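You operate a simulated robot arm through the tools that you are given. There is no shell and no other tool. Be economical: measure what you need, move in short steps, check, and stop when the job is done.

You are at the controls of a simulated two-armed robot. One attempt, no reset.

Task
Take the beige rag from the upper left shelf of the right test stand and lay it out flat on the top of the blue cabinet.

Only the result counts: the job must be done as asked and must still hold three seconds after the hand-in. Knocking over, shifting, dropping, spilling or breaking anything else fails it.

Robot
Two 7-joint arms with two-finger parallel grippers on one trunk, on a base that drives. Base frame: it is fixed to the floor where the robot stands at the start and does not move with it; the origin is under the middle of the robot, x ahead of it, y to its left, z up. Readings come in mm, rad, newtons and seconds.
The left shoulder is at the start at [50, 168, 1032], the right one opposite. With the tool pointing down near the work surface each hand reaches from about 100 to 640 mm from the robot's upright axis, wherever it stands, measured 20 degrees to its own side. Places, roughly: beige rag [800, 0, 600]; top of the blue cabinet [800, -2300, 900]. Payload 1.57 kg a hand.
The tool frame of a hand sits at the grasp point between the pads (the TCP): z along the fingers, y along the line on which they close. The tips reach 30 mm beyond it. The gripper opens to 80 mm. The fingers are 17 mm wide and 12 mm thick; the gripper's body (40 by 82 mm) begins 80 mm behind the TCP.
Orientation is that of the tool frame in the base frame, as a unit quaternion [x, y, z, w]. With the fingers straight down and closing along the base's y, the tool's x points along the base's -x, its y along +y and its z along -z.

Tools
- The arms move only by the tool apply_moves. It takes "left_series", "right_series" or both (then of equal length, played together; a hand with none holds still); each is a list of rows, each a list of 7 numbers: the shift along the tool's x, y, z in units of 50 mm (1.0 is 50 mm), then the turn, a rotation vector about the tool's x, y, z in units of 5 degrees (1.0 is 5 degrees), then the gripper command, from -1 (fully open) to 1 (shut), values between in proportion. In form: [[tx, ty, tz, wx, wy, wz, gripper], ...]. A call has 1 to 8 rows; each row shifts and turns the commanded pose from where the row before left it, along the tool's axes as they then stand. A call with a number of a shift or a turn outside -1 to 1 is refused whole. Rows are played at 5 a second. More than 50 mm and 0.15 rad between two rows, or a gripper value outside its range, and nothing of the call is played. A pose out of reach is approached as far as the arm can. The call stops where the force on the tool passes 40 N (or 10 N more than at its start, if that is more) or the arm is blocked; 0.2 s more then pass. The fingers move at their own pace (about 45 mm/s each) and stop on an object; they squeeze with about 26 N. The grip force told is the motor's: it shows also when the fingers shut on nothing. Time passes only in rows, and 0.2 s behind the last, so rows that do not move let the fingers close. It gives the time, the measured TCP pose, the force on the tool (base axes), the opening and the grip force at its end, in the units of the frame above (readings bear some noise), with the torque about the TCP (base axes, N m) and any sound that the robot's microphone picked up.
- Cameras (640 x 400 px; columns grow to the right, rows downward): "scene" is now at [120.1, -9.4, 1223.4]; the picture's right is [-0.11, -0.99, 0.00], its down [-0.73, 0.08, -0.68] and it looks along [0.67, -0.07, -0.74] (base axes); focal length 249 px, centre (320, 200). "left" rides on the left gripper at [72, 7, -122] in its tool frame; the picture's right is [-0.09, 1.00, 0.00], its down [-0.84, -0.08, -0.54] and it looks along [-0.54, -0.05, 0.84] (tool axes); focal length 238 px, centre (320, 200). "right" rides on the right gripper at [72, -7, -122] in its tool frame; the picture's right is [0.09, 1.00, 0.00], its down [-0.84, 0.08, -0.54] and it looks along [-0.54, 0.05, 0.84] (tool axes); focal length 238 px, centre (320, 200). There is no depth. A picture from a camera that has moved, and an enlarged one, comes with that camera's place and axes in the base frame and with its lens.
- camera(camera): a new picture of that camera. No time passes.
- move_column(by): slides the trunk up (or, below 0, down) by that many mm; the arms and the scene camera ride with it, the base frame stays. It gives what a move gives, with no picture.
- drive_base(legs): drives the robot by 1 to 6 legs, each [ahead, left, turn to the left] in mm, mm and rad, along the robot's own axes; the way and the turn of a leg run together, so that a leg with both is an arc; at most 1500 mm and 3.142 rad a leg. The arms and the cameras ride along, it lands a little off, and it stops where it bumps. It gives what a move gives.
- head_to(pan, tilt): turns the head with the scene camera to pan (to the left, within 1.396 rad either way) and tilt (down, from -0.506 to 1.204), counted from straight ahead of the robot. It gives what a move gives.
- close_up(camera, box): a new picture of the part [left, top, right, bottom] of that camera's present view, enlarged. No time passes.
- hand_in(): hands the job in; it is judged then, once.

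Go step by step. Nothing tells you exact positions but the pictures and the camera data: compare them with the known pose of the tool, close in by small moves and look again before you grip or let go. The budget is 120 turns and 100 pictures, counting those below and the enlarged ones. Unless the task says otherwise, let go and move clear before handing in, and close with one line.

The tools are called after "Request:" by a JSON object that holds its "api" and its "payload". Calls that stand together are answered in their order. apply_moves: Moves the arms, as the interface text tells. Its arguments: {"type":"object","properties":{"left_series":{"type":"array","items":{"type":"array","items":{"type":"number"}}},"right_series":{"type":"array","items":{"type":"array","items":{"type":"number"}}}},"required":[]} The other tools are called the same way: move_column (by) slides the trunk up or down; drive_base (legs) drives the base; head_to (pan, tilt) turns the head that bears the scene camera; camera (camera) takes a picture; close_up (camera, box) takes an enlarged picture of a part of a camera's view; hand_in () hands the job in.

At the start:

```text
t: 0.0
left_eef_pos: [369.4, 179.7, 841.0]
left_ee_rot: [0.0, 1.0, 0.0, 0.001]
left_contact_force: [-0.2, 0.3, 0.4]
left_torque: [-0.03, 0.01, 0.01]
left_opening: 80.0
left_grasp_force: 0.1
right_eef_pos: [371.3, -176.7, 854.2]
right_ee_rot: [-0.001, 1.0, 0.0, 0.0]
right_contact_force: [0.4, 0.9, -1.1]
right_torque: [0.01, -0.01, 0.0]
right_opening: 80.0
right_grasp_force: 0.0
trunk travel left (down, up): [-200.0, 243.0]
robot x, y, heading: [-3.7, 1.3, 0.004]
head pan, tilt: [-0.106, 0.826]
```

scene: 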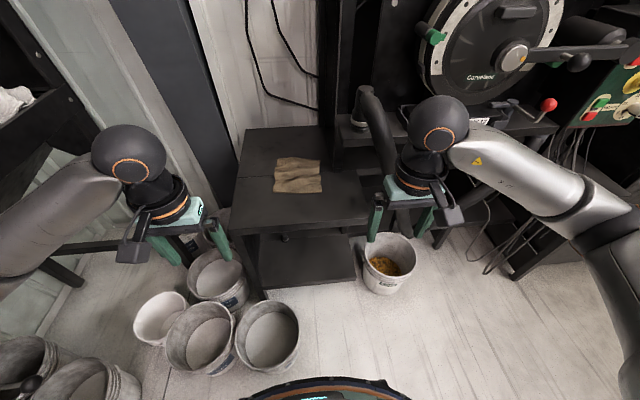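
right: 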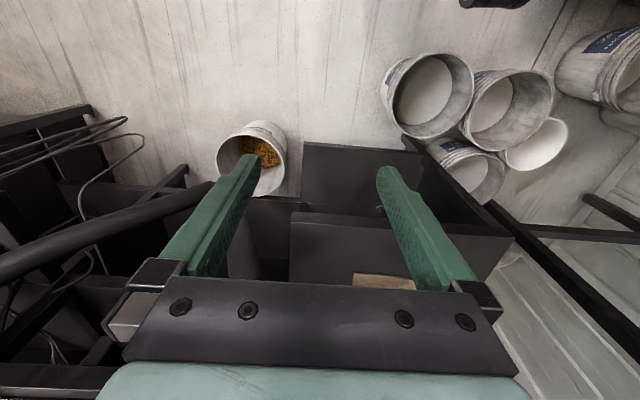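
left: 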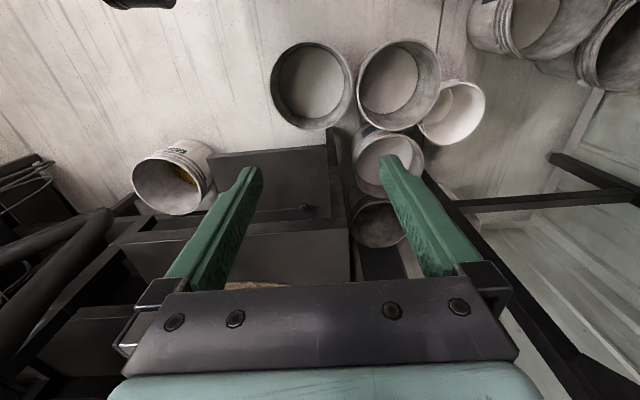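

I see the rag, folded or rumpled, on the small dark shelf near [818, 0, 600]. I'll look closer at it, then look toward the cabinet on the right.

Request:
{"api": "close_up", "payload": {"camera": "scene", "box": [220, 110, 400, 230]}}

Request:
{"api": "head_to", "payload": {"pan": -1.2, "tilt": 0.35}}

Request:
{"api": "camera", "payload": {"camera": "scene"}}

```text
3.33 times, centred on (310, 170) of scene
camera zoom: at [120.1, -9.4, 1223.4], right [-0.11, -0.99, 0.0], down [-0.73, 0.08, -0.68], along [0.67, -0.07, -0.74], focal length 830 px, centre (353, 300)
```

zoom: 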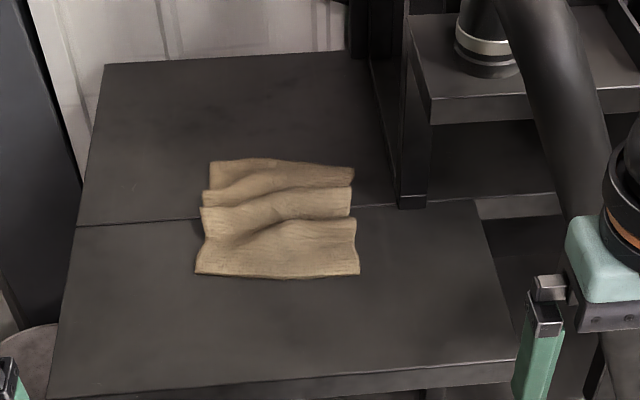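

```text
t: 1.3
left_eef_pos: [368.5, 180.7, 840.5]
left_ee_rot: [0.0, 1.0, 0.0, 0.0]
left_contact_force: [0.1, 1.0, -0.1]
left_torque: [0.01, 0.03, 0.0]
left_opening: 80.0
left_grasp_force: 0.1
right_eef_pos: [370.4, -176.4, 855.7]
right_ee_rot: [0.0, 1.0, -0.001, 0.0]
right_contact_force: [-0.2, -0.8, 0.9]
right_torque: [-0.01, 0.02, 0.01]
right_opening: 80.1
right_grasp_force: 0.0
trunk travel left (down, up): [-200.0, 243.0]
robot x, y, heading: [0.2, 0.2, 0.001]
head pan, tilt: [-1.201, 0.351]
```

```text
95 pictures are left
camera scene: at [74.9, -87.8, 1265.1], right [-0.93, -0.36, 0.0], down [-0.12, 0.32, -0.94], along [0.34, -0.88, -0.34], focal length 249 px, centre (320, 200)
```

scene: 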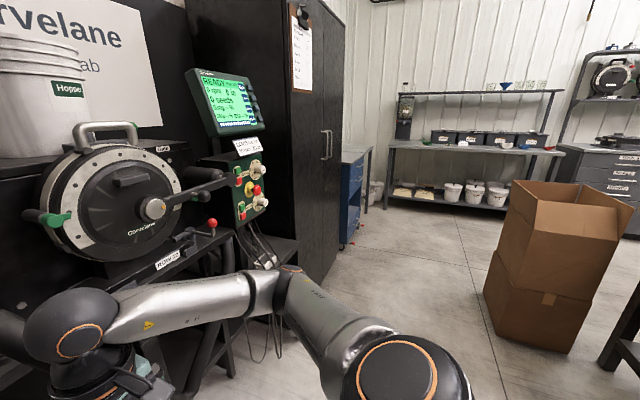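

The blue cabinet stands past the tall black cabinet to the right, and a cardboard box stack sits behind that passage. Before driving I'll look down to see how much clearance there is between my base and the pails.

Request:
{"api": "head_to", "payload": {"pan": 0.0, "tilt": 1.2}}

Request:
{"api": "camera", "payload": {"camera": "scene"}}

Request:
{"api": "head_to", "payload": {"pan": -0.5, "tilt": 0.5}}

Request:
{"api": "camera", "payload": {"camera": "scene"}}

```text
t: 2.7
left_eef_pos: [367.9, 180.6, 840.8]
left_ee_rot: [0.0, 1.0, 0.0, 0.0]
left_contact_force: [-0.7, 0.7, 0.0]
left_torque: [0.0, -0.02, 0.05]
left_opening: 80.1
left_grasp_force: 0.1
right_eef_pos: [370.7, -178.0, 855.2]
right_ee_rot: [-0.001, 1.0, -0.001, 0.0]
right_contact_force: [0.1, -0.5, 0.1]
right_torque: [0.0, 0.02, -0.01]
right_opening: 80.2
right_grasp_force: 0.0
trunk travel left (down, up): [-200.0, 243.0]
robot x, y, heading: [-1.7, -1.8, -0.0]
head pan, tilt: [0.0, 1.201]
```

```text
94 pictures are left
camera scene: at [97.1, -1.0, 1197.8], right [0.0, -1.0, 0.0], down [-0.93, 0.0, -0.36], along [0.36, 0.0, -0.93], focal length 249 px, centre (320, 200)
```

scene: 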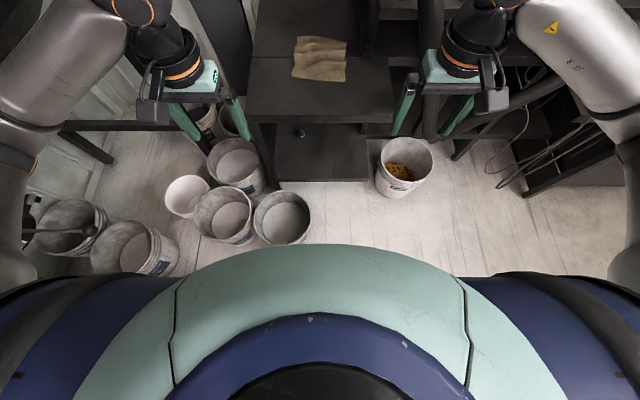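

```text
t: 3.8
left_eef_pos: [369.9, 180.7, 841.0]
left_ee_rot: [0.0, 1.0, 0.0, 0.0]
left_contact_force: [0.3, 0.7, 0.0]
left_torque: [0.01, 0.0, 0.03]
left_opening: 80.1
left_grasp_force: 0.1
right_eef_pos: [370.4, -175.9, 855.0]
right_ee_rot: [0.0, 1.0, 0.0, 0.0]
right_contact_force: [0.2, 0.1, -0.4]
right_torque: [0.02, 0.04, -0.03]
right_opening: 80.1
right_grasp_force: 0.2
trunk travel left (down, up): [-200.0, 243.0]
robot x, y, heading: [-2.0, 1.2, -0.001]
head pan, tilt: [-0.499, 0.499]
```

```text
93 pictures are left
camera scene: at [121.1, -44.5, 1251.4], right [-0.48, -0.88, 0.0], down [-0.42, 0.23, -0.88], along [0.77, -0.42, -0.48], focal length 249 px, centre (320, 200)
```

scene: 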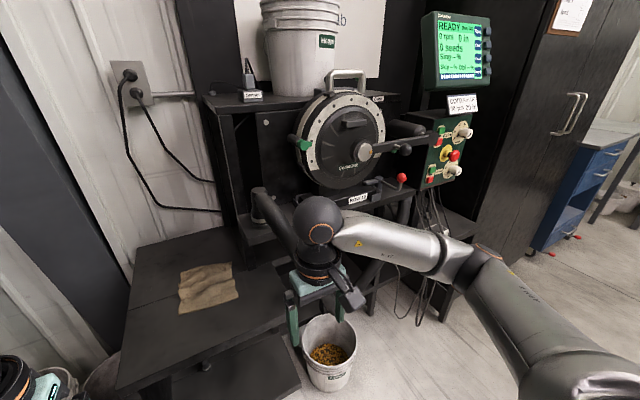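

Pails stand ahead-left at about x 310, while the seed pail at [580, -350] leaves a gap. I'll strafe right first, then creep forward so the left hand reaches the rag.

Request:
{"api": "drive_base", "payload": {"legs": [[0, -320, 0], [120, 0, 0]]}}

Request:
{"api": "head_to", "payload": {"pan": 0.4, "tilt": 0.9}}

Request:
{"api": "camera", "payload": {"camera": "scene"}}

Request:
{"api": "camera", "payload": {"camera": "left"}}

```text
t: 8.0
left_eef_pos: [489.5, -136.1, 841.2]
left_ee_rot: [0.002, 1.0, 0.001, 0.0]
left_contact_force: [0.2, -0.3, -0.3]
left_torque: [-0.01, 0.05, -0.02]
left_opening: 79.8
left_grasp_force: 0.1
right_eef_pos: [489.4, -493.2, 855.8]
right_ee_rot: [0.002, 1.0, -0.001, 0.0]
right_contact_force: [0.1, -0.4, 0.3]
right_torque: [0.01, 0.03, 0.0]
right_opening: 80.0
right_grasp_force: 0.0
trunk travel left (down, up): [-200.0, 243.0]
robot x, y, heading: [124.5, -314.2, 0.001]
head pan, tilt: [-0.499, 0.499]
```

```text
t: 9.2
left_eef_pos: [489.3, -136.3, 841.4]
left_ee_rot: [0.002, 1.0, 0.0, 0.0]
left_contact_force: [-0.6, -0.1, 0.3]
left_torque: [0.02, -0.03, -0.02]
left_opening: 80.1
left_grasp_force: 0.1
right_eef_pos: [489.8, -492.6, 855.4]
right_ee_rot: [0.002, 1.0, 0.0, 0.0]
right_contact_force: [-0.8, -0.8, 0.8]
right_torque: [0.01, 0.03, 0.0]
right_opening: 79.8
right_grasp_force: 0.1
trunk travel left (down, up): [-200.0, 243.0]
robot x, y, heading: [117.3, -312.3, -0.002]
head pan, tilt: [0.4, 0.901]
```

```text
92 pictures are left
camera scene: at [230.2, -287.0, 1217.6], right [0.39, -0.92, 0.0], down [-0.72, -0.3, -0.62], along [0.57, 0.24, -0.78], focal length 249 px, centre (320, 200)
```

scene: 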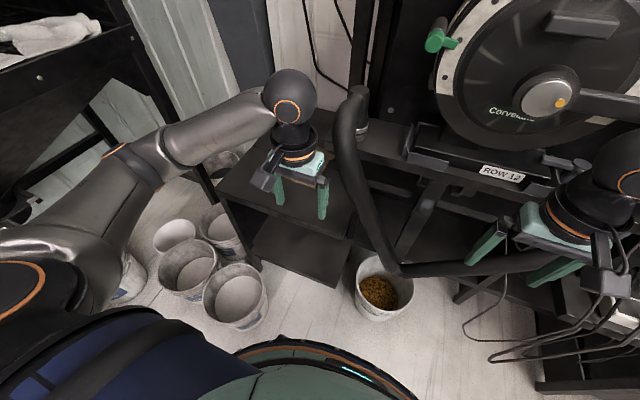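

```text
91 pictures are left
camera left: at [417.2, -129.6, 963.4], right [0.1, 1.0, 0.0], down [0.84, -0.08, 0.54], along [0.54, -0.05, -0.84], focal length 238 px, centre (320, 200)
```

left: 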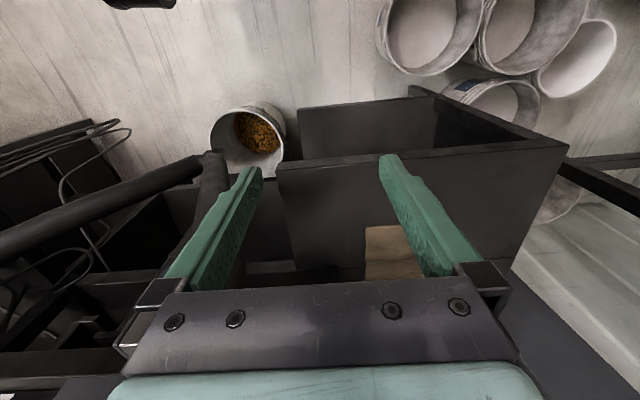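

The shelf is clear and the tube hangs at about y -180 to -380, in front of the shelf's right corner. I'll retract the right arm, move forward a little more, then take the rag's near-right corner with the left hand.

Request:
{"api": "apply_moves", "payload": {"right_series": [[1, 0, 0, 0, 0, 0, -1], [1, 0, 0, 0, 0, 0, -1]]}}

Request:
{"api": "drive_base", "payload": {"legs": [[85, 0, 0]]}}

Request:
{"api": "apply_moves", "payload": {"left_series": [[-1, 0, 0, 0, 0, 0, -1], [-1, 0.3, 0, 0, 0, 0, -1], [-1, 0.6, 0, 0, 0, 0, -1]]}}

Request:
{"api": "camera", "payload": {"camera": "left"}}

Request:
{"api": "camera", "payload": {"camera": "scene"}}

```text
t: 9.8
left_eef_pos: [488.5, -136.7, 841.5]
left_ee_rot: [0.001, 1.0, 0.0, 0.001]
left_contact_force: [-0.2, -0.1, 0.5]
left_torque: [-0.01, 0.02, 0.02]
left_opening: 80.0
left_grasp_force: 0.0
right_eef_pos: [388.0, -493.0, 853.3]
right_ee_rot: [0.002, 1.0, 0.0, 0.0]
right_contact_force: [-0.1, -0.2, 0.7]
right_torque: [-0.01, 0.03, -0.01]
right_opening: 80.2
right_grasp_force: 0.1
trunk travel left (down, up): [-200.0, 243.0]
robot x, y, heading: [119.0, -311.8, -0.009]
head pan, tilt: [0.4, 0.901]
```

```text
t: 10.9
left_eef_pos: [574.7, -137.3, 840.0]
left_ee_rot: [0.002, 1.0, -0.001, 0.0]
left_contact_force: [-0.9, -0.3, 0.3]
left_torque: [0.02, 0.01, -0.04]
left_opening: 79.8
left_grasp_force: 0.0
right_eef_pos: [472.7, -493.0, 853.1]
right_ee_rot: [0.001, 1.0, 0.0, 0.0]
right_contact_force: [1.1, -0.3, 0.6]
right_torque: [-0.04, 0.04, 0.01]
right_opening: 79.9
right_grasp_force: 0.1
trunk travel left (down, up): [-200.0, 243.0]
robot x, y, heading: [202.5, -316.8, -0.002]
head pan, tilt: [0.4, 0.901]
```

```text
refused: row 2 steps farther than a row can; nothing moved
```

```text
90 pictures are left
camera left: at [501.7, -129.8, 963.3], right [0.1, 1.0, 0.0], down [0.84, -0.08, 0.54], along [0.54, -0.05, -0.84], focal length 238 px, centre (320, 200)
```

left: 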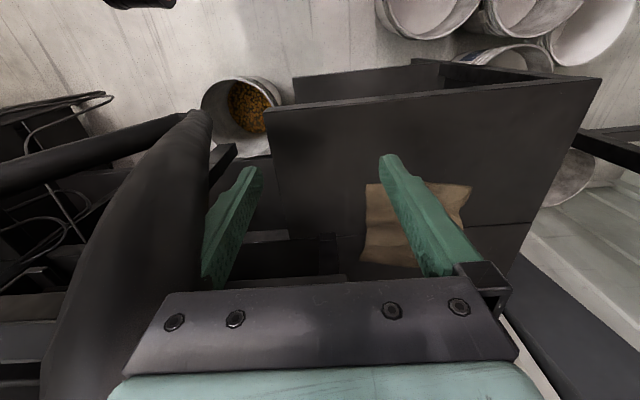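

```text
89 pictures are left
camera scene: at [314.7, -287.2, 1217.6], right [0.39, -0.92, 0.0], down [-0.72, -0.3, -0.62], along [0.57, 0.24, -0.78], focal length 249 px, centre (320, 200)
```

scene: 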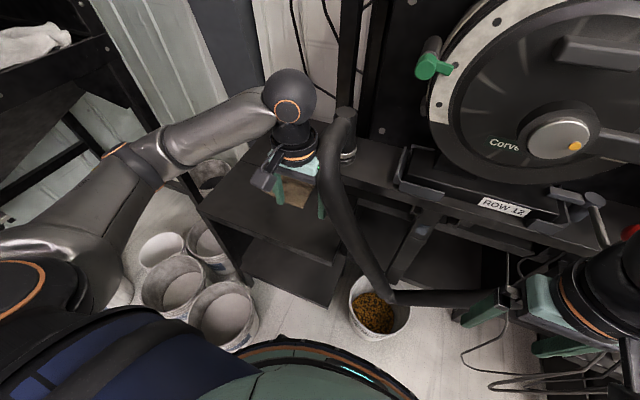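

The tube is close to the right of the left gripper, so I'll go left first, then forward, then part-way down and look.

Request:
{"api": "apply_moves", "payload": {"left_series": [[0, 0.9, 0, 0, 0, 0, -1], [0, 0.85, 0, 0, 0, 0, -1], [-1, 0, 0, 0, 0, 0, -1], [-1, 0, 0, 0, 0, 0, -1], [-0.9, 0, 0.4, 0, 0, 0, -1], [-0.4, 0, 0.8, 0, 0, 0, -1], [0, 0, 0.9, 0, 0, 0, -1], [0, 0, 0.5, 0, 0, 0, -1]]}}

Request:
{"api": "camera", "payload": {"camera": "left"}}

Request:
{"api": "camera", "payload": {"camera": "scene"}}

```text
t: 12.7
left_eef_pos: [738.2, -48.9, 711.8]
left_ee_rot: [0.002, 1.0, 0.0, 0.0]
left_contact_force: [-0.2, -0.9, 0.7]
left_torque: [0.0, 0.0, 0.03]
left_opening: 79.8
left_grasp_force: 0.1
right_eef_pos: [473.9, -491.6, 854.1]
right_ee_rot: [0.002, 1.0, -0.001, 0.0]
right_contact_force: [0.1, 0.6, -0.2]
right_torque: [0.04, 0.0, -0.03]
right_opening: 79.8
right_grasp_force: 0.2
trunk travel left (down, up): [-200.0, 243.0]
robot x, y, heading: [204.9, -318.5, -0.004]
head pan, tilt: [0.4, 0.901]
```

```text
88 pictures are left
camera left: at [665.7, -42.6, 833.7], right [0.1, 1.0, 0.0], down [0.84, -0.08, 0.54], along [0.54, -0.05, -0.84], focal length 238 px, centre (320, 200)
```

left: 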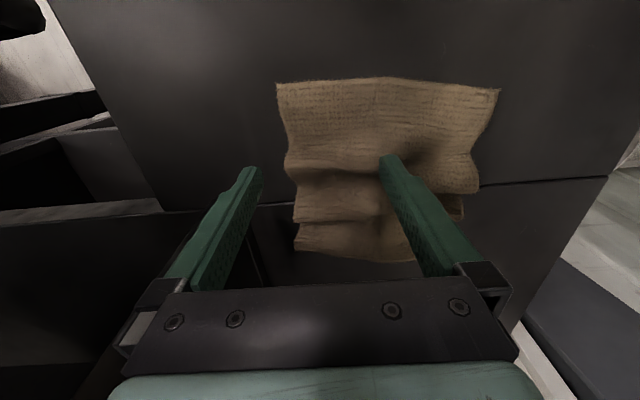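

```text
87 pictures are left
camera scene: at [314.5, -287.2, 1217.6], right [0.39, -0.92, 0.0], down [-0.72, -0.3, -0.62], along [0.57, 0.24, -0.78], focal length 249 px, centre (320, 200)
```

scene: 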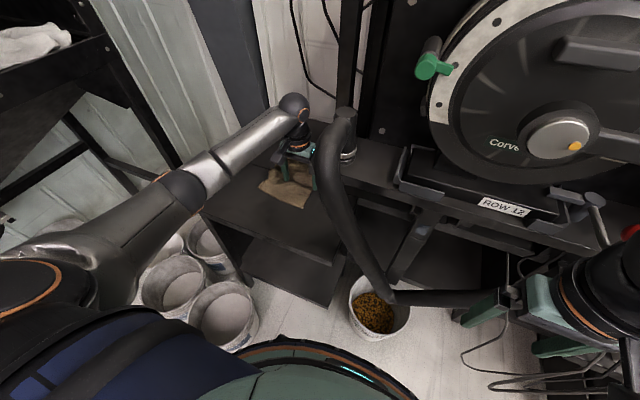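

The rag's near-right corner is near [692, -83], with pleats at the far end. I'll move to pinch that corner with a partial opening.

Request:
{"api": "apply_moves", "payload": {"left_series": [[0.46, -0.45, 0, 0, 0, 0, -0.25], [0, 0, 0.6, 0, 0, 0, -0.25], [0, 0, 0.6, 0, 0, 0, -0.25], [0, 0, 0.2, 0, 0, 0, -0.25]]}}

Request:
{"api": "camera", "payload": {"camera": "left"}}

```text
t: 13.4
left_eef_pos: [720.0, -71.0, 673.0]
left_ee_rot: [0.001, 1.0, -0.002, 0.008]
left_contact_force: [-4.3, -0.5, 18.2]
left_torque: [0.48, 0.18, 0.16]
left_opening: 49.3
left_grasp_force: 0.1
right_eef_pos: [472.6, -493.1, 853.4]
right_ee_rot: [0.001, 1.0, 0.001, 0.0]
right_contact_force: [0.2, -0.1, -0.3]
right_torque: [0.01, 0.01, 0.05]
right_opening: 80.1
right_grasp_force: 0.1
trunk travel left (down, up): [-200.0, 243.0]
robot x, y, heading: [202.1, -318.8, 0.002]
head pan, tilt: [0.4, 0.901]
stopped in row 3 (left hand): the force on the tool passed its limit at 60 N (the readings are from after the stop); the commanded pose is now the measured one
```

```text
86 pictures are left
camera left: at [646.7, -64.3, 793.4], right [0.09, 1.0, 0.0], down [0.83, -0.08, 0.56], along [0.55, -0.05, -0.83], focal length 238 px, centre (320, 200)
```

left: 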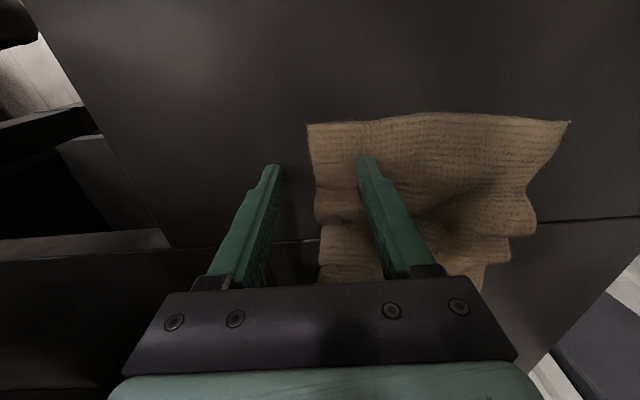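

Contact shows the shelf top at about z 643, so the corner is at about [690, -76]. I'll lift a touch, shift back 17 mm and left 8 mm, touch down lightly and close.

Request:
{"api": "apply_moves", "payload": {"left_series": [[0, 0, -0.16, 0, 0, 0, -0.25], [0.34, 0.16, 0, 0, 0, 0, -0.25], [0, 0, 0.17, 0, 0, 0, -0.25], [0, 0, 0, 0, 0, 0, 0.4], [0, 0, 0, 0, 0, 0, 1], [0, 0, 0, 0, 0, 0, 1], [0, 0, 0, 0, 0, 0, 1]]}}

Request:
{"api": "camera", "payload": {"camera": "left"}}

```text
t: 15.1
left_eef_pos: [704.0, -61.7, 672.4]
left_ee_rot: [0.001, 1.0, -0.001, 0.01]
left_contact_force: [0.6, 6.6, 29.6]
left_torque: [0.46, -0.01, 0.02]
left_opening: 6.5
left_grasp_force: 21.7
right_eef_pos: [471.3, -492.5, 854.4]
right_ee_rot: [0.001, 1.0, 0.002, 0.001]
right_contact_force: [-0.3, 0.2, -0.6]
right_torque: [0.03, -0.02, 0.02]
right_opening: 80.2
right_grasp_force: 0.1
trunk travel left (down, up): [-200.0, 243.0]
robot x, y, heading: [201.7, -316.2, -0.002]
head pan, tilt: [0.4, 0.901]
```

```text
85 pictures are left
camera left: at [629.4, -56.5, 792.9], right [0.09, 1.0, 0.0], down [0.83, -0.08, 0.56], along [0.56, -0.05, -0.83], focal length 238 px, centre (320, 200)
```

left: 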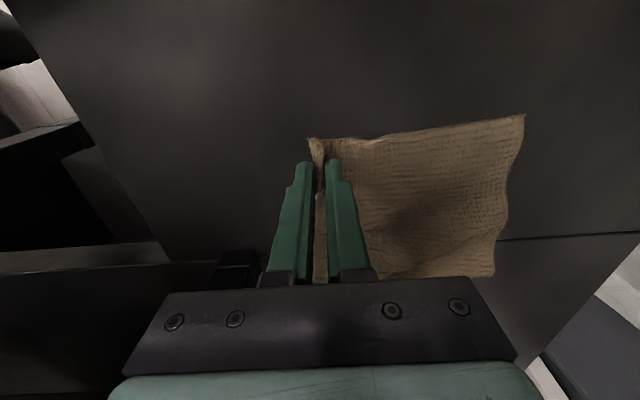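

The corner is pinched (6.5 mm of cloth, 22 N). Lifting straight up.

Request:
{"api": "apply_moves", "payload": {"left_series": [[0, 0, -0.4, 0, 0, 0, 1], [0, 0, -0.8, 0, 0, 0, 1], [0, 0, -1, 0, 0, 0, 1], [0, 0, -1, 0, 0, 0, 1], [0, 0, -1, 0, 0, 0, 1], [0, 0, -1, 0, 0, 0, 1]]}}

Request:
{"api": "camera", "payload": {"camera": "scene"}}

Request:
{"api": "camera", "payload": {"camera": "left"}}

```text
t: 16.4
left_eef_pos: [697.1, -63.7, 928.6]
left_ee_rot: [0.0, 1.0, -0.001, 0.005]
left_contact_force: [-0.4, -0.9, -0.7]
left_torque: [0.05, -0.04, -0.02]
left_opening: 4.0
left_grasp_force: 25.0
right_eef_pos: [472.4, -492.5, 853.4]
right_ee_rot: [0.001, 1.0, 0.001, 0.0]
right_contact_force: [1.2, 0.1, 0.3]
right_torque: [0.01, 0.02, 0.03]
right_opening: 79.9
right_grasp_force: 0.0
trunk travel left (down, up): [-200.0, 243.0]
robot x, y, heading: [201.0, -312.7, -0.001]
head pan, tilt: [0.4, 0.901]
```

```text
84 pictures are left
camera scene: at [314.4, -287.2, 1217.6], right [0.39, -0.92, 0.0], down [-0.72, -0.3, -0.62], along [0.57, 0.24, -0.78], focal length 249 px, centre (320, 200)
```

scene: 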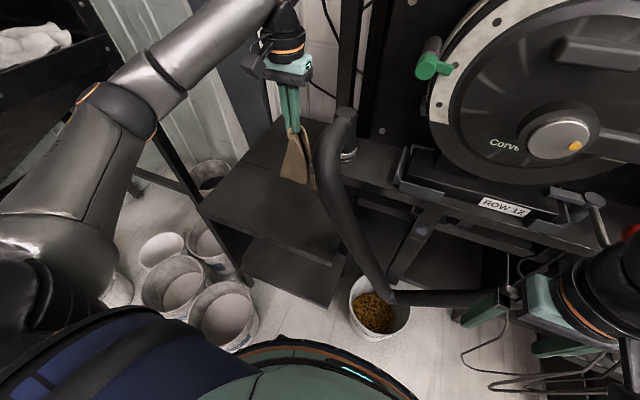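

```text
83 pictures are left
camera left: at [624.7, -57.4, 1050.0], right [0.09, 1.0, 0.0], down [0.83, -0.08, 0.55], along [0.55, -0.05, -0.83], focal length 238 px, centre (320, 200)
```

left: 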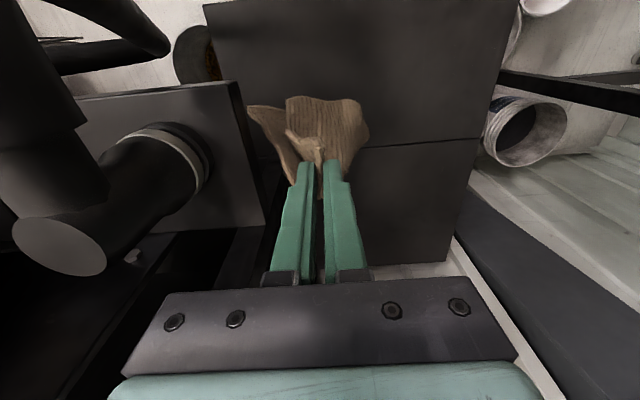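

The rag hangs from the left gripper. I'll back straight out from the stand, then strafe right part way and look at the cabinet.

Request:
{"api": "drive_base", "payload": {"legs": [[-220, 0, 0], [0, -1000, 0]]}}

Request:
{"api": "head_to", "payload": {"pan": -0.8, "tilt": 0.5}}

Request:
{"api": "camera", "payload": {"camera": "scene"}}

```text
t: 26.9
left_eef_pos: [476.5, -1071.2, 928.8]
left_ee_rot: [0.0, 1.0, -0.001, 0.006]
left_contact_force: [-0.1, -0.5, 0.0]
left_torque: [0.01, 0.03, 0.03]
left_opening: 4.2
left_grasp_force: 25.0
right_eef_pos: [251.1, -1502.2, 852.5]
right_ee_rot: [0.001, 1.0, 0.0, 0.001]
right_contact_force: [-0.3, 0.5, 1.5]
right_torque: [0.02, -0.03, -0.04]
right_opening: 80.0
right_grasp_force: 0.1
trunk travel left (down, up): [-200.0, 243.0]
robot x, y, heading: [-18.6, -1323.3, -0.0]
head pan, tilt: [0.4, 0.901]
```

```text
t: 28.3
left_eef_pos: [475.9, -1071.1, 927.9]
left_ee_rot: [0.0, 1.0, -0.001, 0.006]
left_contact_force: [0.1, 0.3, 0.2]
left_torque: [0.03, 0.02, 0.0]
left_opening: 4.0
left_grasp_force: 24.6
right_eef_pos: [251.1, -1500.2, 852.5]
right_ee_rot: [0.001, 1.0, 0.0, 0.0]
right_contact_force: [-0.1, -0.2, 0.6]
right_torque: [0.02, 0.01, -0.01]
right_opening: 80.1
right_grasp_force: 0.2
trunk travel left (down, up): [-200.0, 243.0]
robot x, y, heading: [-21.4, -1324.1, 0.0]
head pan, tilt: [-0.799, 0.499]
```

```text
82 pictures are left
camera scene: at [86.8, -1390.9, 1251.5], right [-0.72, -0.7, 0.0], down [-0.33, 0.34, -0.88], along [0.61, -0.63, -0.48], focal length 249 px, centre (320, 200)
```

scene: 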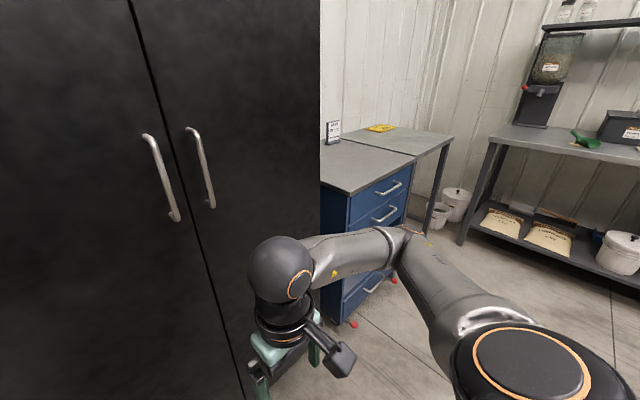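

The blue cabinet's top front edge runs at about x 500, y -1950 to -2400, with an open top. The tall cabinet's door handles stick out, so I'll retract the left hand before strafing on.

Request:
{"api": "apply_moves", "payload": {"left_series": [[1, 0, 0, 0, 0, 0, 1], [1, 0, 0, 0, 0, 0, 1], [1, 0, 0, 0, 0, 0, 1], [0.8, 0, 0, 0, 0, 0, 1]]}}

Request:
{"api": "drive_base", "payload": {"legs": [[0, -800, 0]]}}

Request:
{"api": "head_to", "payload": {"pan": 0.0, "tilt": 0.6}}

Request:
{"api": "camera", "payload": {"camera": "scene"}}

```text
t: 29.3
left_eef_pos: [283.7, -1073.5, 927.1]
left_ee_rot: [-0.001, 1.0, -0.001, 0.005]
left_contact_force: [-0.2, 0.5, 0.6]
left_torque: [0.01, 0.02, 0.01]
left_opening: 4.2
left_grasp_force: 25.5
right_eef_pos: [251.1, -1502.2, 853.5]
right_ee_rot: [0.001, 1.0, 0.0, 0.0]
right_contact_force: [0.0, 0.1, 0.7]
right_torque: [0.01, 0.0, -0.02]
right_opening: 80.0
right_grasp_force: 0.1
trunk travel left (down, up): [-200.0, 243.0]
robot x, y, heading: [-13.9, -1322.5, -0.003]
head pan, tilt: [-0.799, 0.499]
```

```text
t: 36.6
left_eef_pos: [286.5, -1848.5, 927.9]
left_ee_rot: [-0.008, 1.0, -0.002, 0.007]
left_contact_force: [0.2, -0.7, 0.0]
left_torque: [-0.01, -0.01, -0.04]
left_opening: 4.2
left_grasp_force: 24.7
right_eef_pos: [259.0, -2277.4, 853.1]
right_ee_rot: [-0.008, 1.0, 0.0, -0.001]
right_contact_force: [0.0, 0.8, -0.5]
right_torque: [0.0, 0.02, 0.03]
right_opening: 79.9
right_grasp_force: 0.1
trunk travel left (down, up): [-200.0, 243.0]
robot x, y, heading: [-9.8, -2104.4, 0.021]
head pan, tilt: [-0.799, 0.499]
```

```text
t: 37.7
left_eef_pos: [287.5, -1849.6, 928.0]
left_ee_rot: [-0.008, 1.0, -0.001, 0.006]
left_contact_force: [0.3, 0.4, 1.4]
left_torque: [-0.01, -0.01, -0.02]
left_opening: 4.4
left_grasp_force: 24.7
right_eef_pos: [260.8, -2278.0, 854.0]
right_ee_rot: [-0.008, 1.0, 0.0, -0.001]
right_contact_force: [-0.2, 0.7, 0.3]
right_torque: [0.0, -0.02, -0.01]
right_opening: 80.0
right_grasp_force: 0.1
trunk travel left (down, up): [-200.0, 243.0]
robot x, y, heading: [-11.5, -2106.9, 0.016]
head pan, tilt: [0.0, 0.6]
```

```text
81 pictures are left
camera scene: at [117.3, -2105.0, 1242.4], right [0.01, -1.0, 0.0], down [-0.56, -0.01, -0.83], along [0.83, 0.01, -0.56], focal length 249 px, centre (320, 200)
```

scene: 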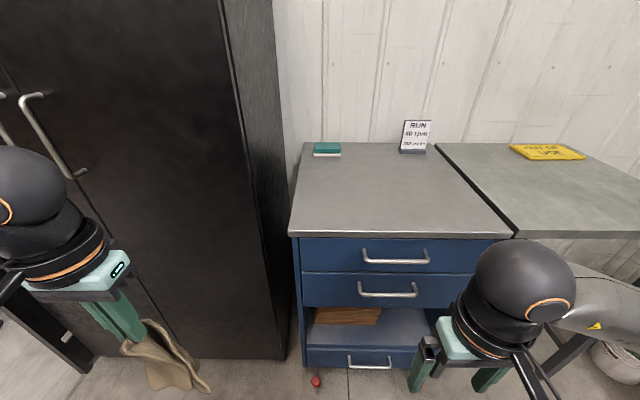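

The cabinet top is clear except a green book and a sign at the back: about x 500–1000, y -2040 to -2495. I'll raise the trunk so the rag clears it, then centre in front of it.

Request:
{"api": "move_column", "payload": {"by": 235}}

Request:
{"api": "drive_base", "payload": {"legs": [[0, -180, -0.016], [140, 0, 0]]}}

Request:
{"api": "head_to", "payload": {"pan": 0.0, "tilt": 0.85}}

Request:
{"api": "camera", "payload": {"camera": "scene"}}

```text
t: 40.2
left_eef_pos: [285.8, -1848.0, 1162.7]
left_ee_rot: [-0.009, 1.0, -0.001, 0.006]
left_contact_force: [0.2, 0.0, -0.1]
left_torque: [0.03, 0.02, -0.04]
left_opening: 4.4
left_grasp_force: 24.5
right_eef_pos: [260.4, -2278.4, 1088.8]
right_ee_rot: [-0.007, 1.0, 0.0, 0.0]
right_contact_force: [-0.4, 0.1, 0.1]
right_torque: [-0.01, 0.0, 0.02]
right_opening: 80.1
right_grasp_force: 0.1
trunk travel left (down, up): [-435.0, 8.0]
robot x, y, heading: [-10.1, -2108.4, 0.014]
head pan, tilt: [0.0, 0.6]
```

```text
t: 43.3
left_eef_pos: [431.2, -2037.5, 1162.9]
left_ee_rot: [0.001, 1.0, -0.001, 0.005]
left_contact_force: [1.0, -0.2, 0.5]
left_torque: [0.01, 0.04, 0.01]
left_opening: 4.1
left_grasp_force: 25.2
right_eef_pos: [398.9, -2466.1, 1088.2]
right_ee_rot: [0.001, 1.0, 0.0, 0.0]
right_contact_force: [-0.2, -0.3, 0.2]
right_torque: [0.0, 0.01, 0.0]
right_opening: 80.0
right_grasp_force: 0.1
trunk travel left (down, up): [-435.0, 8.0]
robot x, y, heading: [132.8, -2286.0, -0.003]
head pan, tilt: [0.0, 0.6]
```

```text
t: 44.1
left_eef_pos: [430.9, -2038.4, 1163.8]
left_ee_rot: [0.0, 1.0, -0.001, 0.005]
left_contact_force: [0.4, -0.3, 0.1]
left_torque: [-0.01, 0.02, -0.03]
left_opening: 4.2
left_grasp_force: 24.7
right_eef_pos: [398.1, -2466.0, 1088.0]
right_ee_rot: [0.0, 1.0, -0.001, 0.0]
right_contact_force: [0.6, -0.6, 0.3]
right_torque: [0.01, 0.01, 0.01]
right_opening: 80.1
right_grasp_force: 0.1
trunk travel left (down, up): [-435.0, 8.0]
robot x, y, heading: [130.0, -2289.0, -0.008]
head pan, tilt: [0.0, 0.85]
```

```text
80 pictures are left
camera scene: at [247.3, -2290.2, 1456.6], right [0.0, -1.0, 0.0], down [-0.75, 0.0, -0.66], along [0.66, 0.0, -0.75], focal length 249 px, centre (320, 200)
```

scene: 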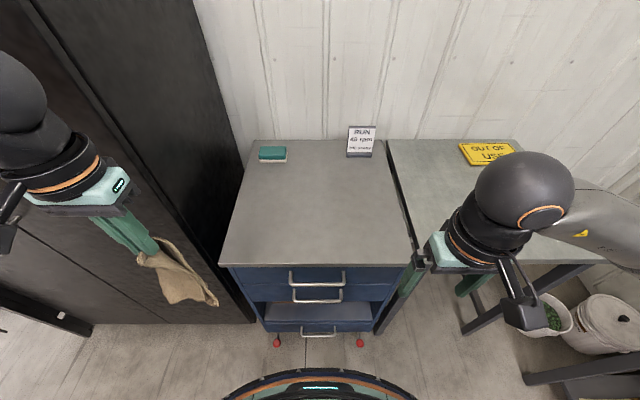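

The cabinet top is now well in view. I'll raise the rag a bit more and carry it over the top.

Request:
{"api": "apply_moves", "payload": {"left_series": [[0, 0, -0.8, 0, 0, 0, 1], [0, 0, -0.8, 0, 0, 0, 1], [-0.76, -0.6, 0, 0, 0, 0, 1], [-0.76, -0.6, 0, 0, 0, 0, 1], [-0.76, -0.6, 0, 0, 0, 0, 1], [-0.76, -0.6, 0, 0, 0, 0, 1], [-0.76, -0.6, 0, 0, 0, 0, 1], [-0.76, -0.6, 0, 0, 0, 0, 1]]}}

Request:
{"api": "camera", "payload": {"camera": "scene"}}

Request:
{"api": "camera", "payload": {"camera": "left"}}

```text
t: 45.9
left_eef_pos: [656.8, -2218.1, 1245.6]
left_ee_rot: [0.001, 1.0, 0.001, 0.006]
left_contact_force: [0.1, -0.3, 0.0]
left_torque: [0.02, 0.04, 0.01]
left_opening: 4.2
left_grasp_force: 24.5
right_eef_pos: [397.7, -2466.8, 1087.9]
right_ee_rot: [0.0, 1.0, 0.0, 0.001]
right_contact_force: [-0.4, -1.4, -0.6]
right_torque: [0.02, 0.01, 0.03]
right_opening: 80.0
right_grasp_force: 0.0
trunk travel left (down, up): [-435.0, 8.0]
robot x, y, heading: [127.3, -2292.3, -0.004]
head pan, tilt: [0.0, 0.85]
```

```text
79 pictures are left
camera scene: at [247.8, -2291.6, 1456.4], right [0.0, -1.0, 0.0], down [-0.75, 0.0, -0.66], along [0.66, 0.0, -0.75], focal length 249 px, centre (320, 200)
```

scene: 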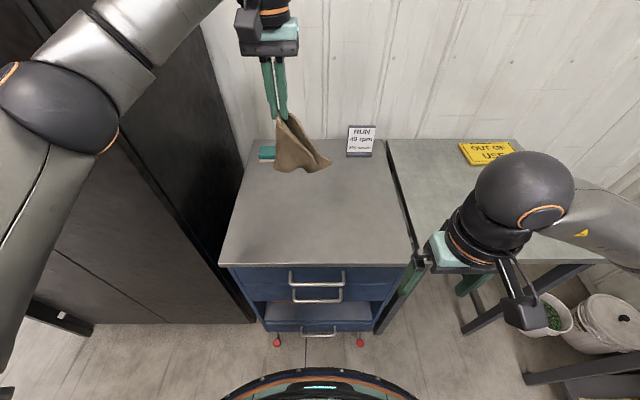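

```text
78 pictures are left
camera left: at [583.2, -2212.7, 1366.4], right [0.09, 1.0, 0.0], down [0.83, -0.08, 0.55], along [0.55, -0.05, -0.83], focal length 238 px, centre (320, 200)
```

left: 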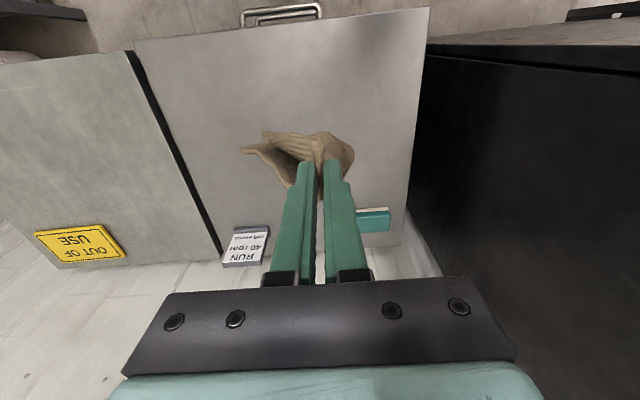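

The rag hangs about 130–150 mm below the fingertips over the top. Lowering toward the surface and shifting a bit to the right.

Request:
{"api": "apply_moves", "payload": {"left_series": [[-0.5, -0.6, 0.6, 0, 0, 0, 1], [-0.4, -0.4, 0.8, 0, 0, 0, 1], [0, 0, 1, 0, 0, 0, 1], [0, 0, 1, 0, 0, 0, 1]]}}

Request:
{"api": "camera", "payload": {"camera": "scene"}}

Request:
{"api": "camera", "payload": {"camera": "left"}}

```text
t: 46.9
left_eef_pos: [707.1, -2267.2, 1074.3]
left_ee_rot: [-0.001, 1.0, -0.001, 0.007]
left_contact_force: [0.0, 0.0, -1.0]
left_torque: [0.02, 0.0, 0.0]
left_opening: 4.0
left_grasp_force: 24.9
right_eef_pos: [397.3, -2466.3, 1088.8]
right_ee_rot: [0.001, 1.0, 0.0, 0.001]
right_contact_force: [1.1, 0.2, 0.8]
right_torque: [0.01, 0.03, 0.01]
right_opening: 80.0
right_grasp_force: 0.0
trunk travel left (down, up): [-435.0, 8.0]
robot x, y, heading: [126.0, -2291.9, -0.002]
head pan, tilt: [0.0, 0.85]
```

```text
77 pictures are left
camera scene: at [247.5, -2290.3, 1456.5], right [0.0, -1.0, 0.0], down [-0.75, 0.0, -0.66], along [0.66, 0.0, -0.75], focal length 249 px, centre (320, 200)
```

scene: 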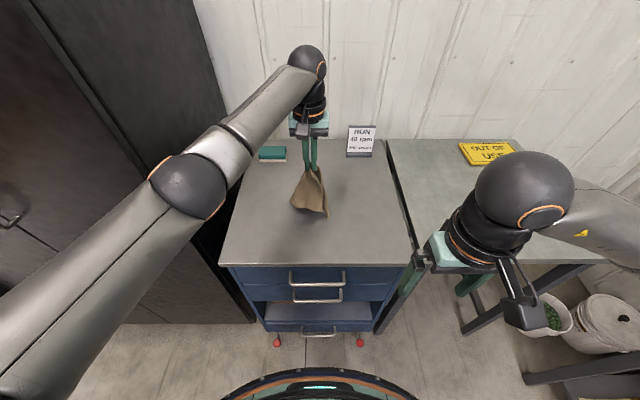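

```text
76 pictures are left
camera left: at [634.4, -2261.1, 1196.0], right [0.09, 1.0, 0.0], down [0.83, -0.08, 0.55], along [0.55, -0.05, -0.83], focal length 238 px, centre (320, 200)
```

left: 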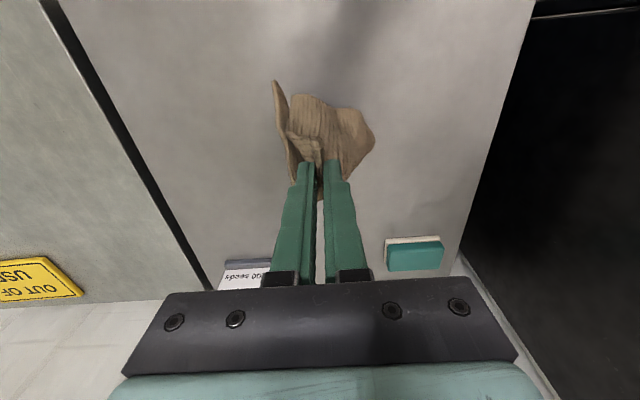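

The tail is just above the surface. Now I'll touch it down and draw it back toward me while lowering so it trails out.

Request:
{"api": "apply_moves", "payload": {"left_series": [[-0.6, 0, 0.5, 0, 0, 0, 1], [0, 0, 0.7, 0, 0, 0, 1], [0.6, 0, 0.3, 0, 0, 0, 1], [0.7, 0, 0.3, 0, 0, 0, 1], [0.7, 0, 0.3, 0, 0, 0, 1], [0.7, 0, 0.2, 0, 0, 0, 1]]}}

Request:
{"api": "camera", "payload": {"camera": "scene"}}

Request:
{"api": "camera", "payload": {"camera": "left"}}

```text
t: 48.3
left_eef_pos: [584.2, -2261.3, 963.6]
left_ee_rot: [-0.001, 1.0, -0.001, 0.005]
left_contact_force: [-0.3, 0.7, -0.3]
left_torque: [0.01, 0.01, 0.03]
left_opening: 4.1
left_grasp_force: 25.2
left hand out of reach, approached as far as the arm can: row 1
right_eef_pos: [397.1, -2465.3, 1089.4]
right_ee_rot: [0.0, 1.0, 0.0, 0.0]
right_contact_force: [-0.3, 0.4, 0.9]
right_torque: [-0.03, -0.01, 0.02]
right_opening: 80.1
right_grasp_force: 0.2
trunk travel left (down, up): [-435.0, 8.0]
robot x, y, heading: [126.3, -2290.1, 0.002]
head pan, tilt: [0.0, 0.85]
```

```text
75 pictures are left
camera scene: at [247.1, -2289.7, 1456.6], right [0.0, -1.0, 0.0], down [-0.75, 0.0, -0.66], along [0.66, 0.0, -0.75], focal length 249 px, centre (320, 200)
```

scene: 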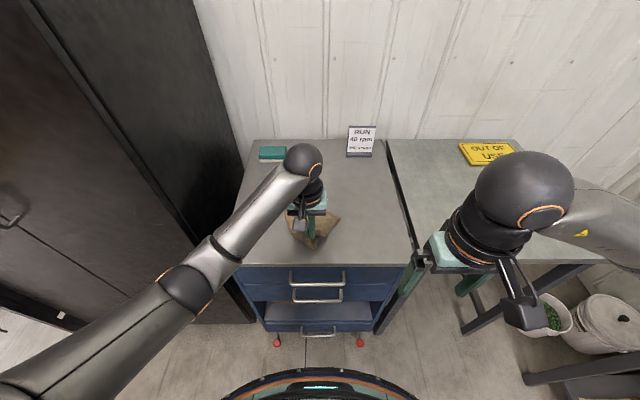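

```text
74 pictures are left
camera left: at [510.7, -2255.5, 1086.4], right [0.09, 1.0, 0.0], down [0.83, -0.08, 0.55], along [0.55, -0.05, -0.83], focal length 238 px, centre (320, 200)
```

left: 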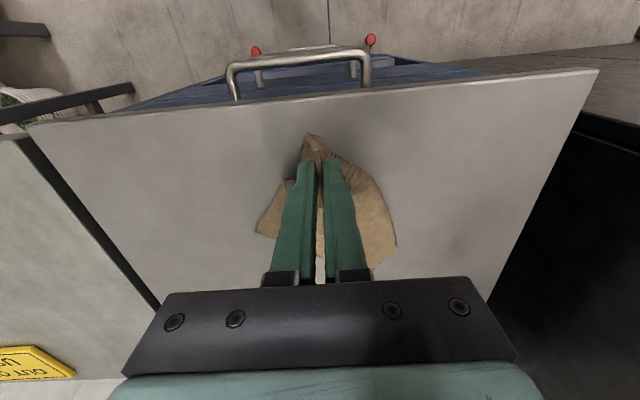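

The cloth now trails forward from the pinch. I'll lower the last bit while drawing slightly back, feeling for contact.

Request:
{"api": "apply_moves", "payload": {"left_series": [[0.3, 0, 0.3, 0, 0, 0, 1], [0.1, 0, 0.25, 0, 0, 0, 1]]}}

Request:
{"api": "camera", "payload": {"camera": "left"}}

```text
t: 48.9
left_eef_pos: [563.7, -2262.1, 938.6]
left_ee_rot: [0.0, 1.0, -0.001, 0.006]
left_contact_force: [0.6, -1.0, -0.2]
left_torque: [0.02, 0.0, -0.01]
left_opening: 4.1
left_grasp_force: 24.9
right_eef_pos: [397.5, -2465.7, 1089.3]
right_ee_rot: [0.0, 1.0, 0.0, 0.0]
right_contact_force: [0.2, -0.4, -1.6]
right_torque: [-0.02, 0.0, 0.0]
right_opening: 79.6
right_grasp_force: 0.1
trunk travel left (down, up): [-435.0, 8.0]
robot x, y, heading: [124.4, -2290.3, -0.007]
head pan, tilt: [0.0, 0.85]
```

```text
73 pictures are left
camera left: at [490.9, -2256.0, 1060.1], right [0.09, 1.0, 0.0], down [0.83, -0.08, 0.55], along [0.55, -0.05, -0.83], focal length 238 px, centre (320, 200)
```

left: 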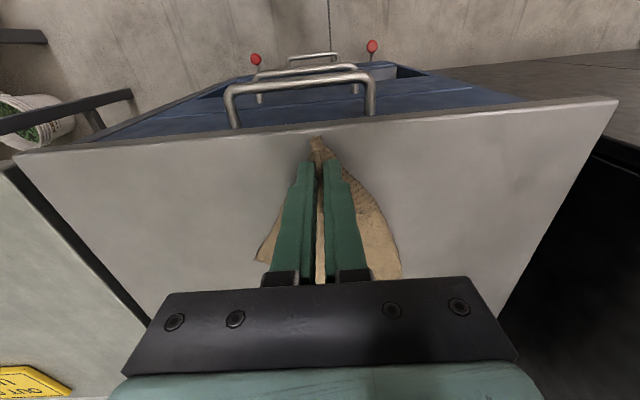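

Tip is at z 908 and still free. Continuing down gently until it touches, drawing forward 10 mm to stay clear of the front edge.

Request:
{"api": "apply_moves", "payload": {"left_series": [[-0.2, 0, 0.12, 0, 0, 0, 1], [0, 0, 0.12, 0, 0, 0, 1], [0, 0, 0.12, 0, 0, 0, 1]]}}

```text
t: 49.7
left_eef_pos: [573.9, -2261.9, 921.0]
left_ee_rot: [-0.001, 1.0, 0.0, 0.006]
left_contact_force: [-0.8, -0.4, -0.1]
left_torque: [0.0, 0.0, 0.05]
left_opening: 4.2
left_grasp_force: 25.1
right_eef_pos: [396.4, -2466.6, 1087.5]
right_ee_rot: [0.001, 1.0, -0.001, 0.0]
right_contact_force: [0.6, -0.4, 0.2]
right_torque: [0.02, -0.02, -0.02]
right_opening: 80.2
right_grasp_force: 0.1
trunk travel left (down, up): [-435.0, 8.0]
robot x, y, heading: [125.8, -2291.3, -0.0]
head pan, tilt: [0.0, 0.85]
```

Request:
{"api": "apply_moves", "payload": {"left_series": [[0, 0, 0.12, 0, 0, 0, 1], [0, 0, 0.12, 0, 0, 0, 1], [0, 0, 0.1, 0, 0, 0, 1]]}}

Request:
{"api": "camera", "payload": {"camera": "left"}}

```text
t: 50.5
left_eef_pos: [574.0, -2262.4, 903.6]
left_ee_rot: [-0.001, 1.0, -0.001, 0.006]
left_contact_force: [-0.4, 0.7, 0.6]
left_torque: [0.0, 0.0, 0.02]
left_opening: 4.1
left_grasp_force: 24.6
right_eef_pos: [397.4, -2465.7, 1087.8]
right_ee_rot: [0.002, 1.0, -0.001, 0.001]
right_contact_force: [-0.6, -0.1, -0.9]
right_torque: [0.0, 0.02, 0.0]
right_opening: 80.1
right_grasp_force: 0.1
trunk travel left (down, up): [-435.0, 8.0]
robot x, y, heading: [122.4, -2288.9, -0.004]
head pan, tilt: [0.0, 0.85]
```

```text
72 pictures are left
camera left: at [501.1, -2255.3, 1025.5], right [0.09, 1.0, 0.0], down [0.83, -0.08, 0.55], along [0.55, -0.05, -0.83], focal length 238 px, centre (320, 200)
```

left: 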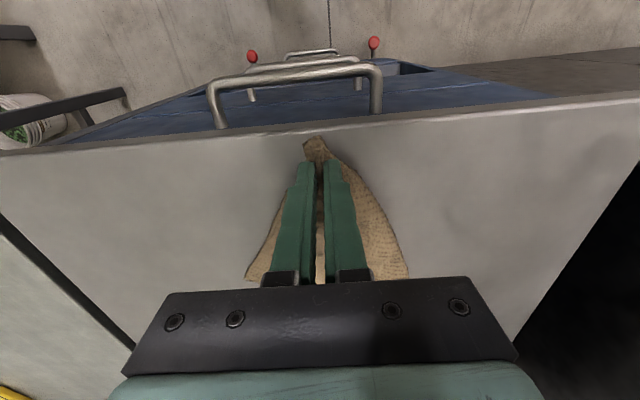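

Request:
{"api": "apply_moves", "payload": {"left_series": [[-0.2, 0, 0.1, 0, 0, 0, 1], [0, 0, 0.1, 0, 0, 0, 1], [0, 0, 0.1, 0, 0, 0, 1], [0, 0, 0.1, 0, 0, 0, 1]]}}

Request:
{"api": "camera", "payload": {"camera": "left"}}

```text
t: 51.4
left_eef_pos: [588.8, -2264.8, 895.4]
left_ee_rot: [0.001, 1.0, -0.005, 0.014]
left_contact_force: [-4.2, 1.3, 21.3]
left_torque: [0.08, 0.14, 0.0]
left_opening: 4.2
left_grasp_force: 25.0
right_eef_pos: [396.9, -2465.1, 1088.7]
right_ee_rot: [0.001, 1.0, -0.001, 0.001]
right_contact_force: [1.0, 0.4, -0.4]
right_torque: [-0.01, 0.0, -0.05]
right_opening: 80.2
right_grasp_force: 0.1
trunk travel left (down, up): [-435.0, 8.0]
robot x, y, heading: [125.3, -2289.9, -0.004]
head pan, tilt: [0.0, 0.85]
stopped in row 4 (left hand): the force on the tool passed its limit at 44 N (the readings are from after the stop); the commanded pose is now the measured one
```

```text
71 pictures are left
camera left: at [513.4, -2257.2, 1015.8], right [0.09, 1.0, -0.01], down [0.82, -0.07, 0.57], along [0.56, -0.06, -0.82], focal length 238 px, centre (320, 200)
```

left: 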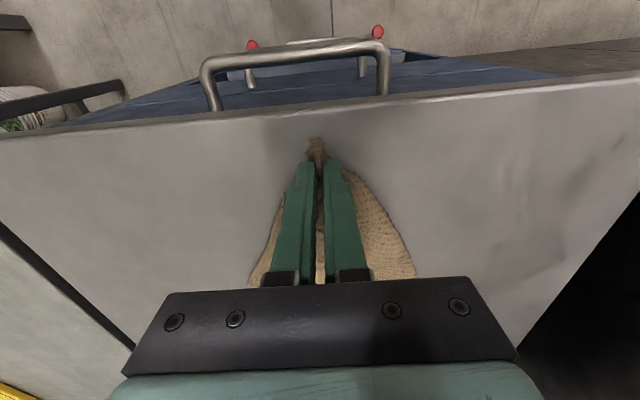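

Contact: the top is at z about 865. Releasing and lifting away to see how it lies.

Request:
{"api": "apply_moves", "payload": {"left_series": [[0, 0, -0.06, 0, 0, 0, -0.3], [0, 0, 0, 0, 0, 0, -0.3], [0, 0, -0.5, 0, 0, 0, -0.3], [0, 0, -1, 0, 0, 0, -0.3], [0.5, 0.5, -0.7, 0, 0, 0, -0.3], [0.5, 0.8, 0, 0, 0, 0, -0.3], [0.5, 0.8, 0, 0, 0, 0, -0.3], [0.5, 0.8, 0, 0, 0, 0, -0.3]]}}

Request:
{"api": "close_up", "payload": {"camera": "scene", "box": [200, 130, 440, 280]}}

```text
t: 53.2
left_eef_pos: [484.9, -2118.7, 1001.2]
left_ee_rot: [0.001, 1.0, -0.004, 0.011]
left_contact_force: [0.3, -0.5, 0.8]
left_torque: [0.0, 0.01, 0.02]
left_opening: 52.0
left_grasp_force: 0.0
right_eef_pos: [397.3, -2464.6, 1087.5]
right_ee_rot: [0.0, 1.0, 0.0, 0.0]
right_contact_force: [0.6, 0.3, 0.0]
right_torque: [-0.04, 0.0, -0.02]
right_opening: 80.1
right_grasp_force: 0.2
trunk travel left (down, up): [-435.0, 8.0]
robot x, y, heading: [131.2, -2289.8, -0.002]
head pan, tilt: [0.0, 0.85]
```

```text
2.67 times, centred on (320, 205) of scene
camera zoom: at [246.6, -2289.2, 1456.6], right [0.0, -1.0, 0.0], down [-0.75, 0.0, -0.66], along [0.66, 0.0, -0.75], focal length 664 px, centre (320, 187)
```

zoom: 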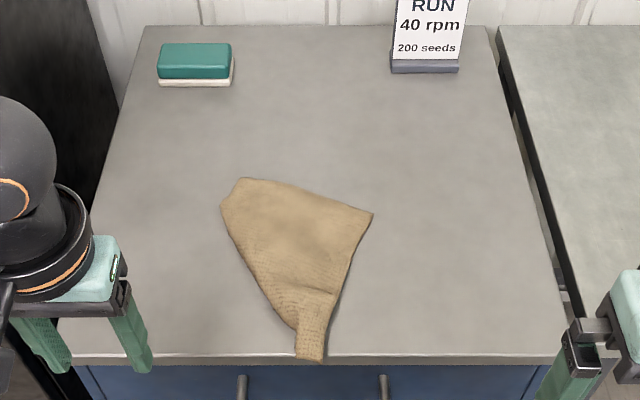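

The rag landed as a diagonally folded triangle: corners at about [550,-2280], [775,-2191] and [729,-2346], with the fourth folded under the left side. I'll lift it by its far edge with both hands and lay it again; first a little closer, and a better look.

Request:
{"api": "drive_base", "payload": {"legs": [[65, 0, 0]]}}

Request:
{"api": "close_up", "payload": {"camera": "scene", "box": [250, 190, 370, 265]}}

Request:
{"api": "camera", "payload": {"camera": "left"}}

```text
t: 54.2
left_eef_pos: [552.1, -2120.3, 1002.0]
left_ee_rot: [0.001, 1.0, -0.002, 0.01]
left_contact_force: [-0.4, 0.8, 0.2]
left_torque: [0.0, 0.0, -0.01]
left_opening: 51.7
left_grasp_force: 0.1
right_eef_pos: [464.5, -2465.6, 1087.9]
right_ee_rot: [0.001, 1.0, -0.001, 0.0]
right_contact_force: [-0.8, -0.7, 0.3]
right_torque: [0.0, 0.04, -0.01]
right_opening: 79.9
right_grasp_force: 0.1
trunk travel left (down, up): [-435.0, 8.0]
robot x, y, heading: [195.8, -2289.8, -0.007]
head pan, tilt: [0.0, 0.85]
```

```text
5.33 times, centred on (310, 228) of scene
camera zoom: at [314.4, -2290.3, 1456.4], right [0.0, -1.0, 0.0], down [-0.75, 0.0, -0.66], along [0.66, 0.0, -0.75], focal length 1327 px, centre (373, 53)
```

zoom: 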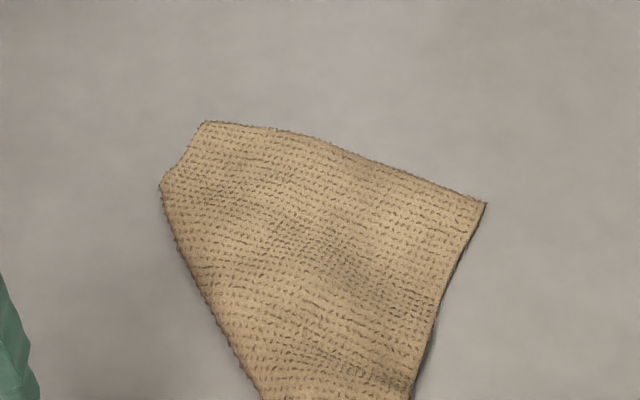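

```text
68 pictures are left
camera left: at [477.9, -2113.3, 1122.3], right [0.09, 1.0, 0.0], down [0.82, -0.08, 0.56], along [0.56, -0.06, -0.83], focal length 238 px, centre (320, 200)
```

left: 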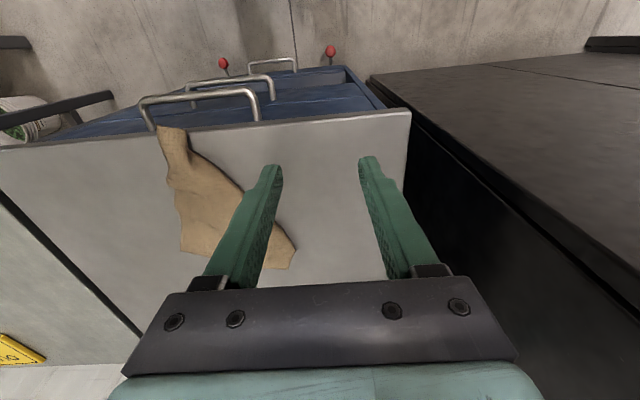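

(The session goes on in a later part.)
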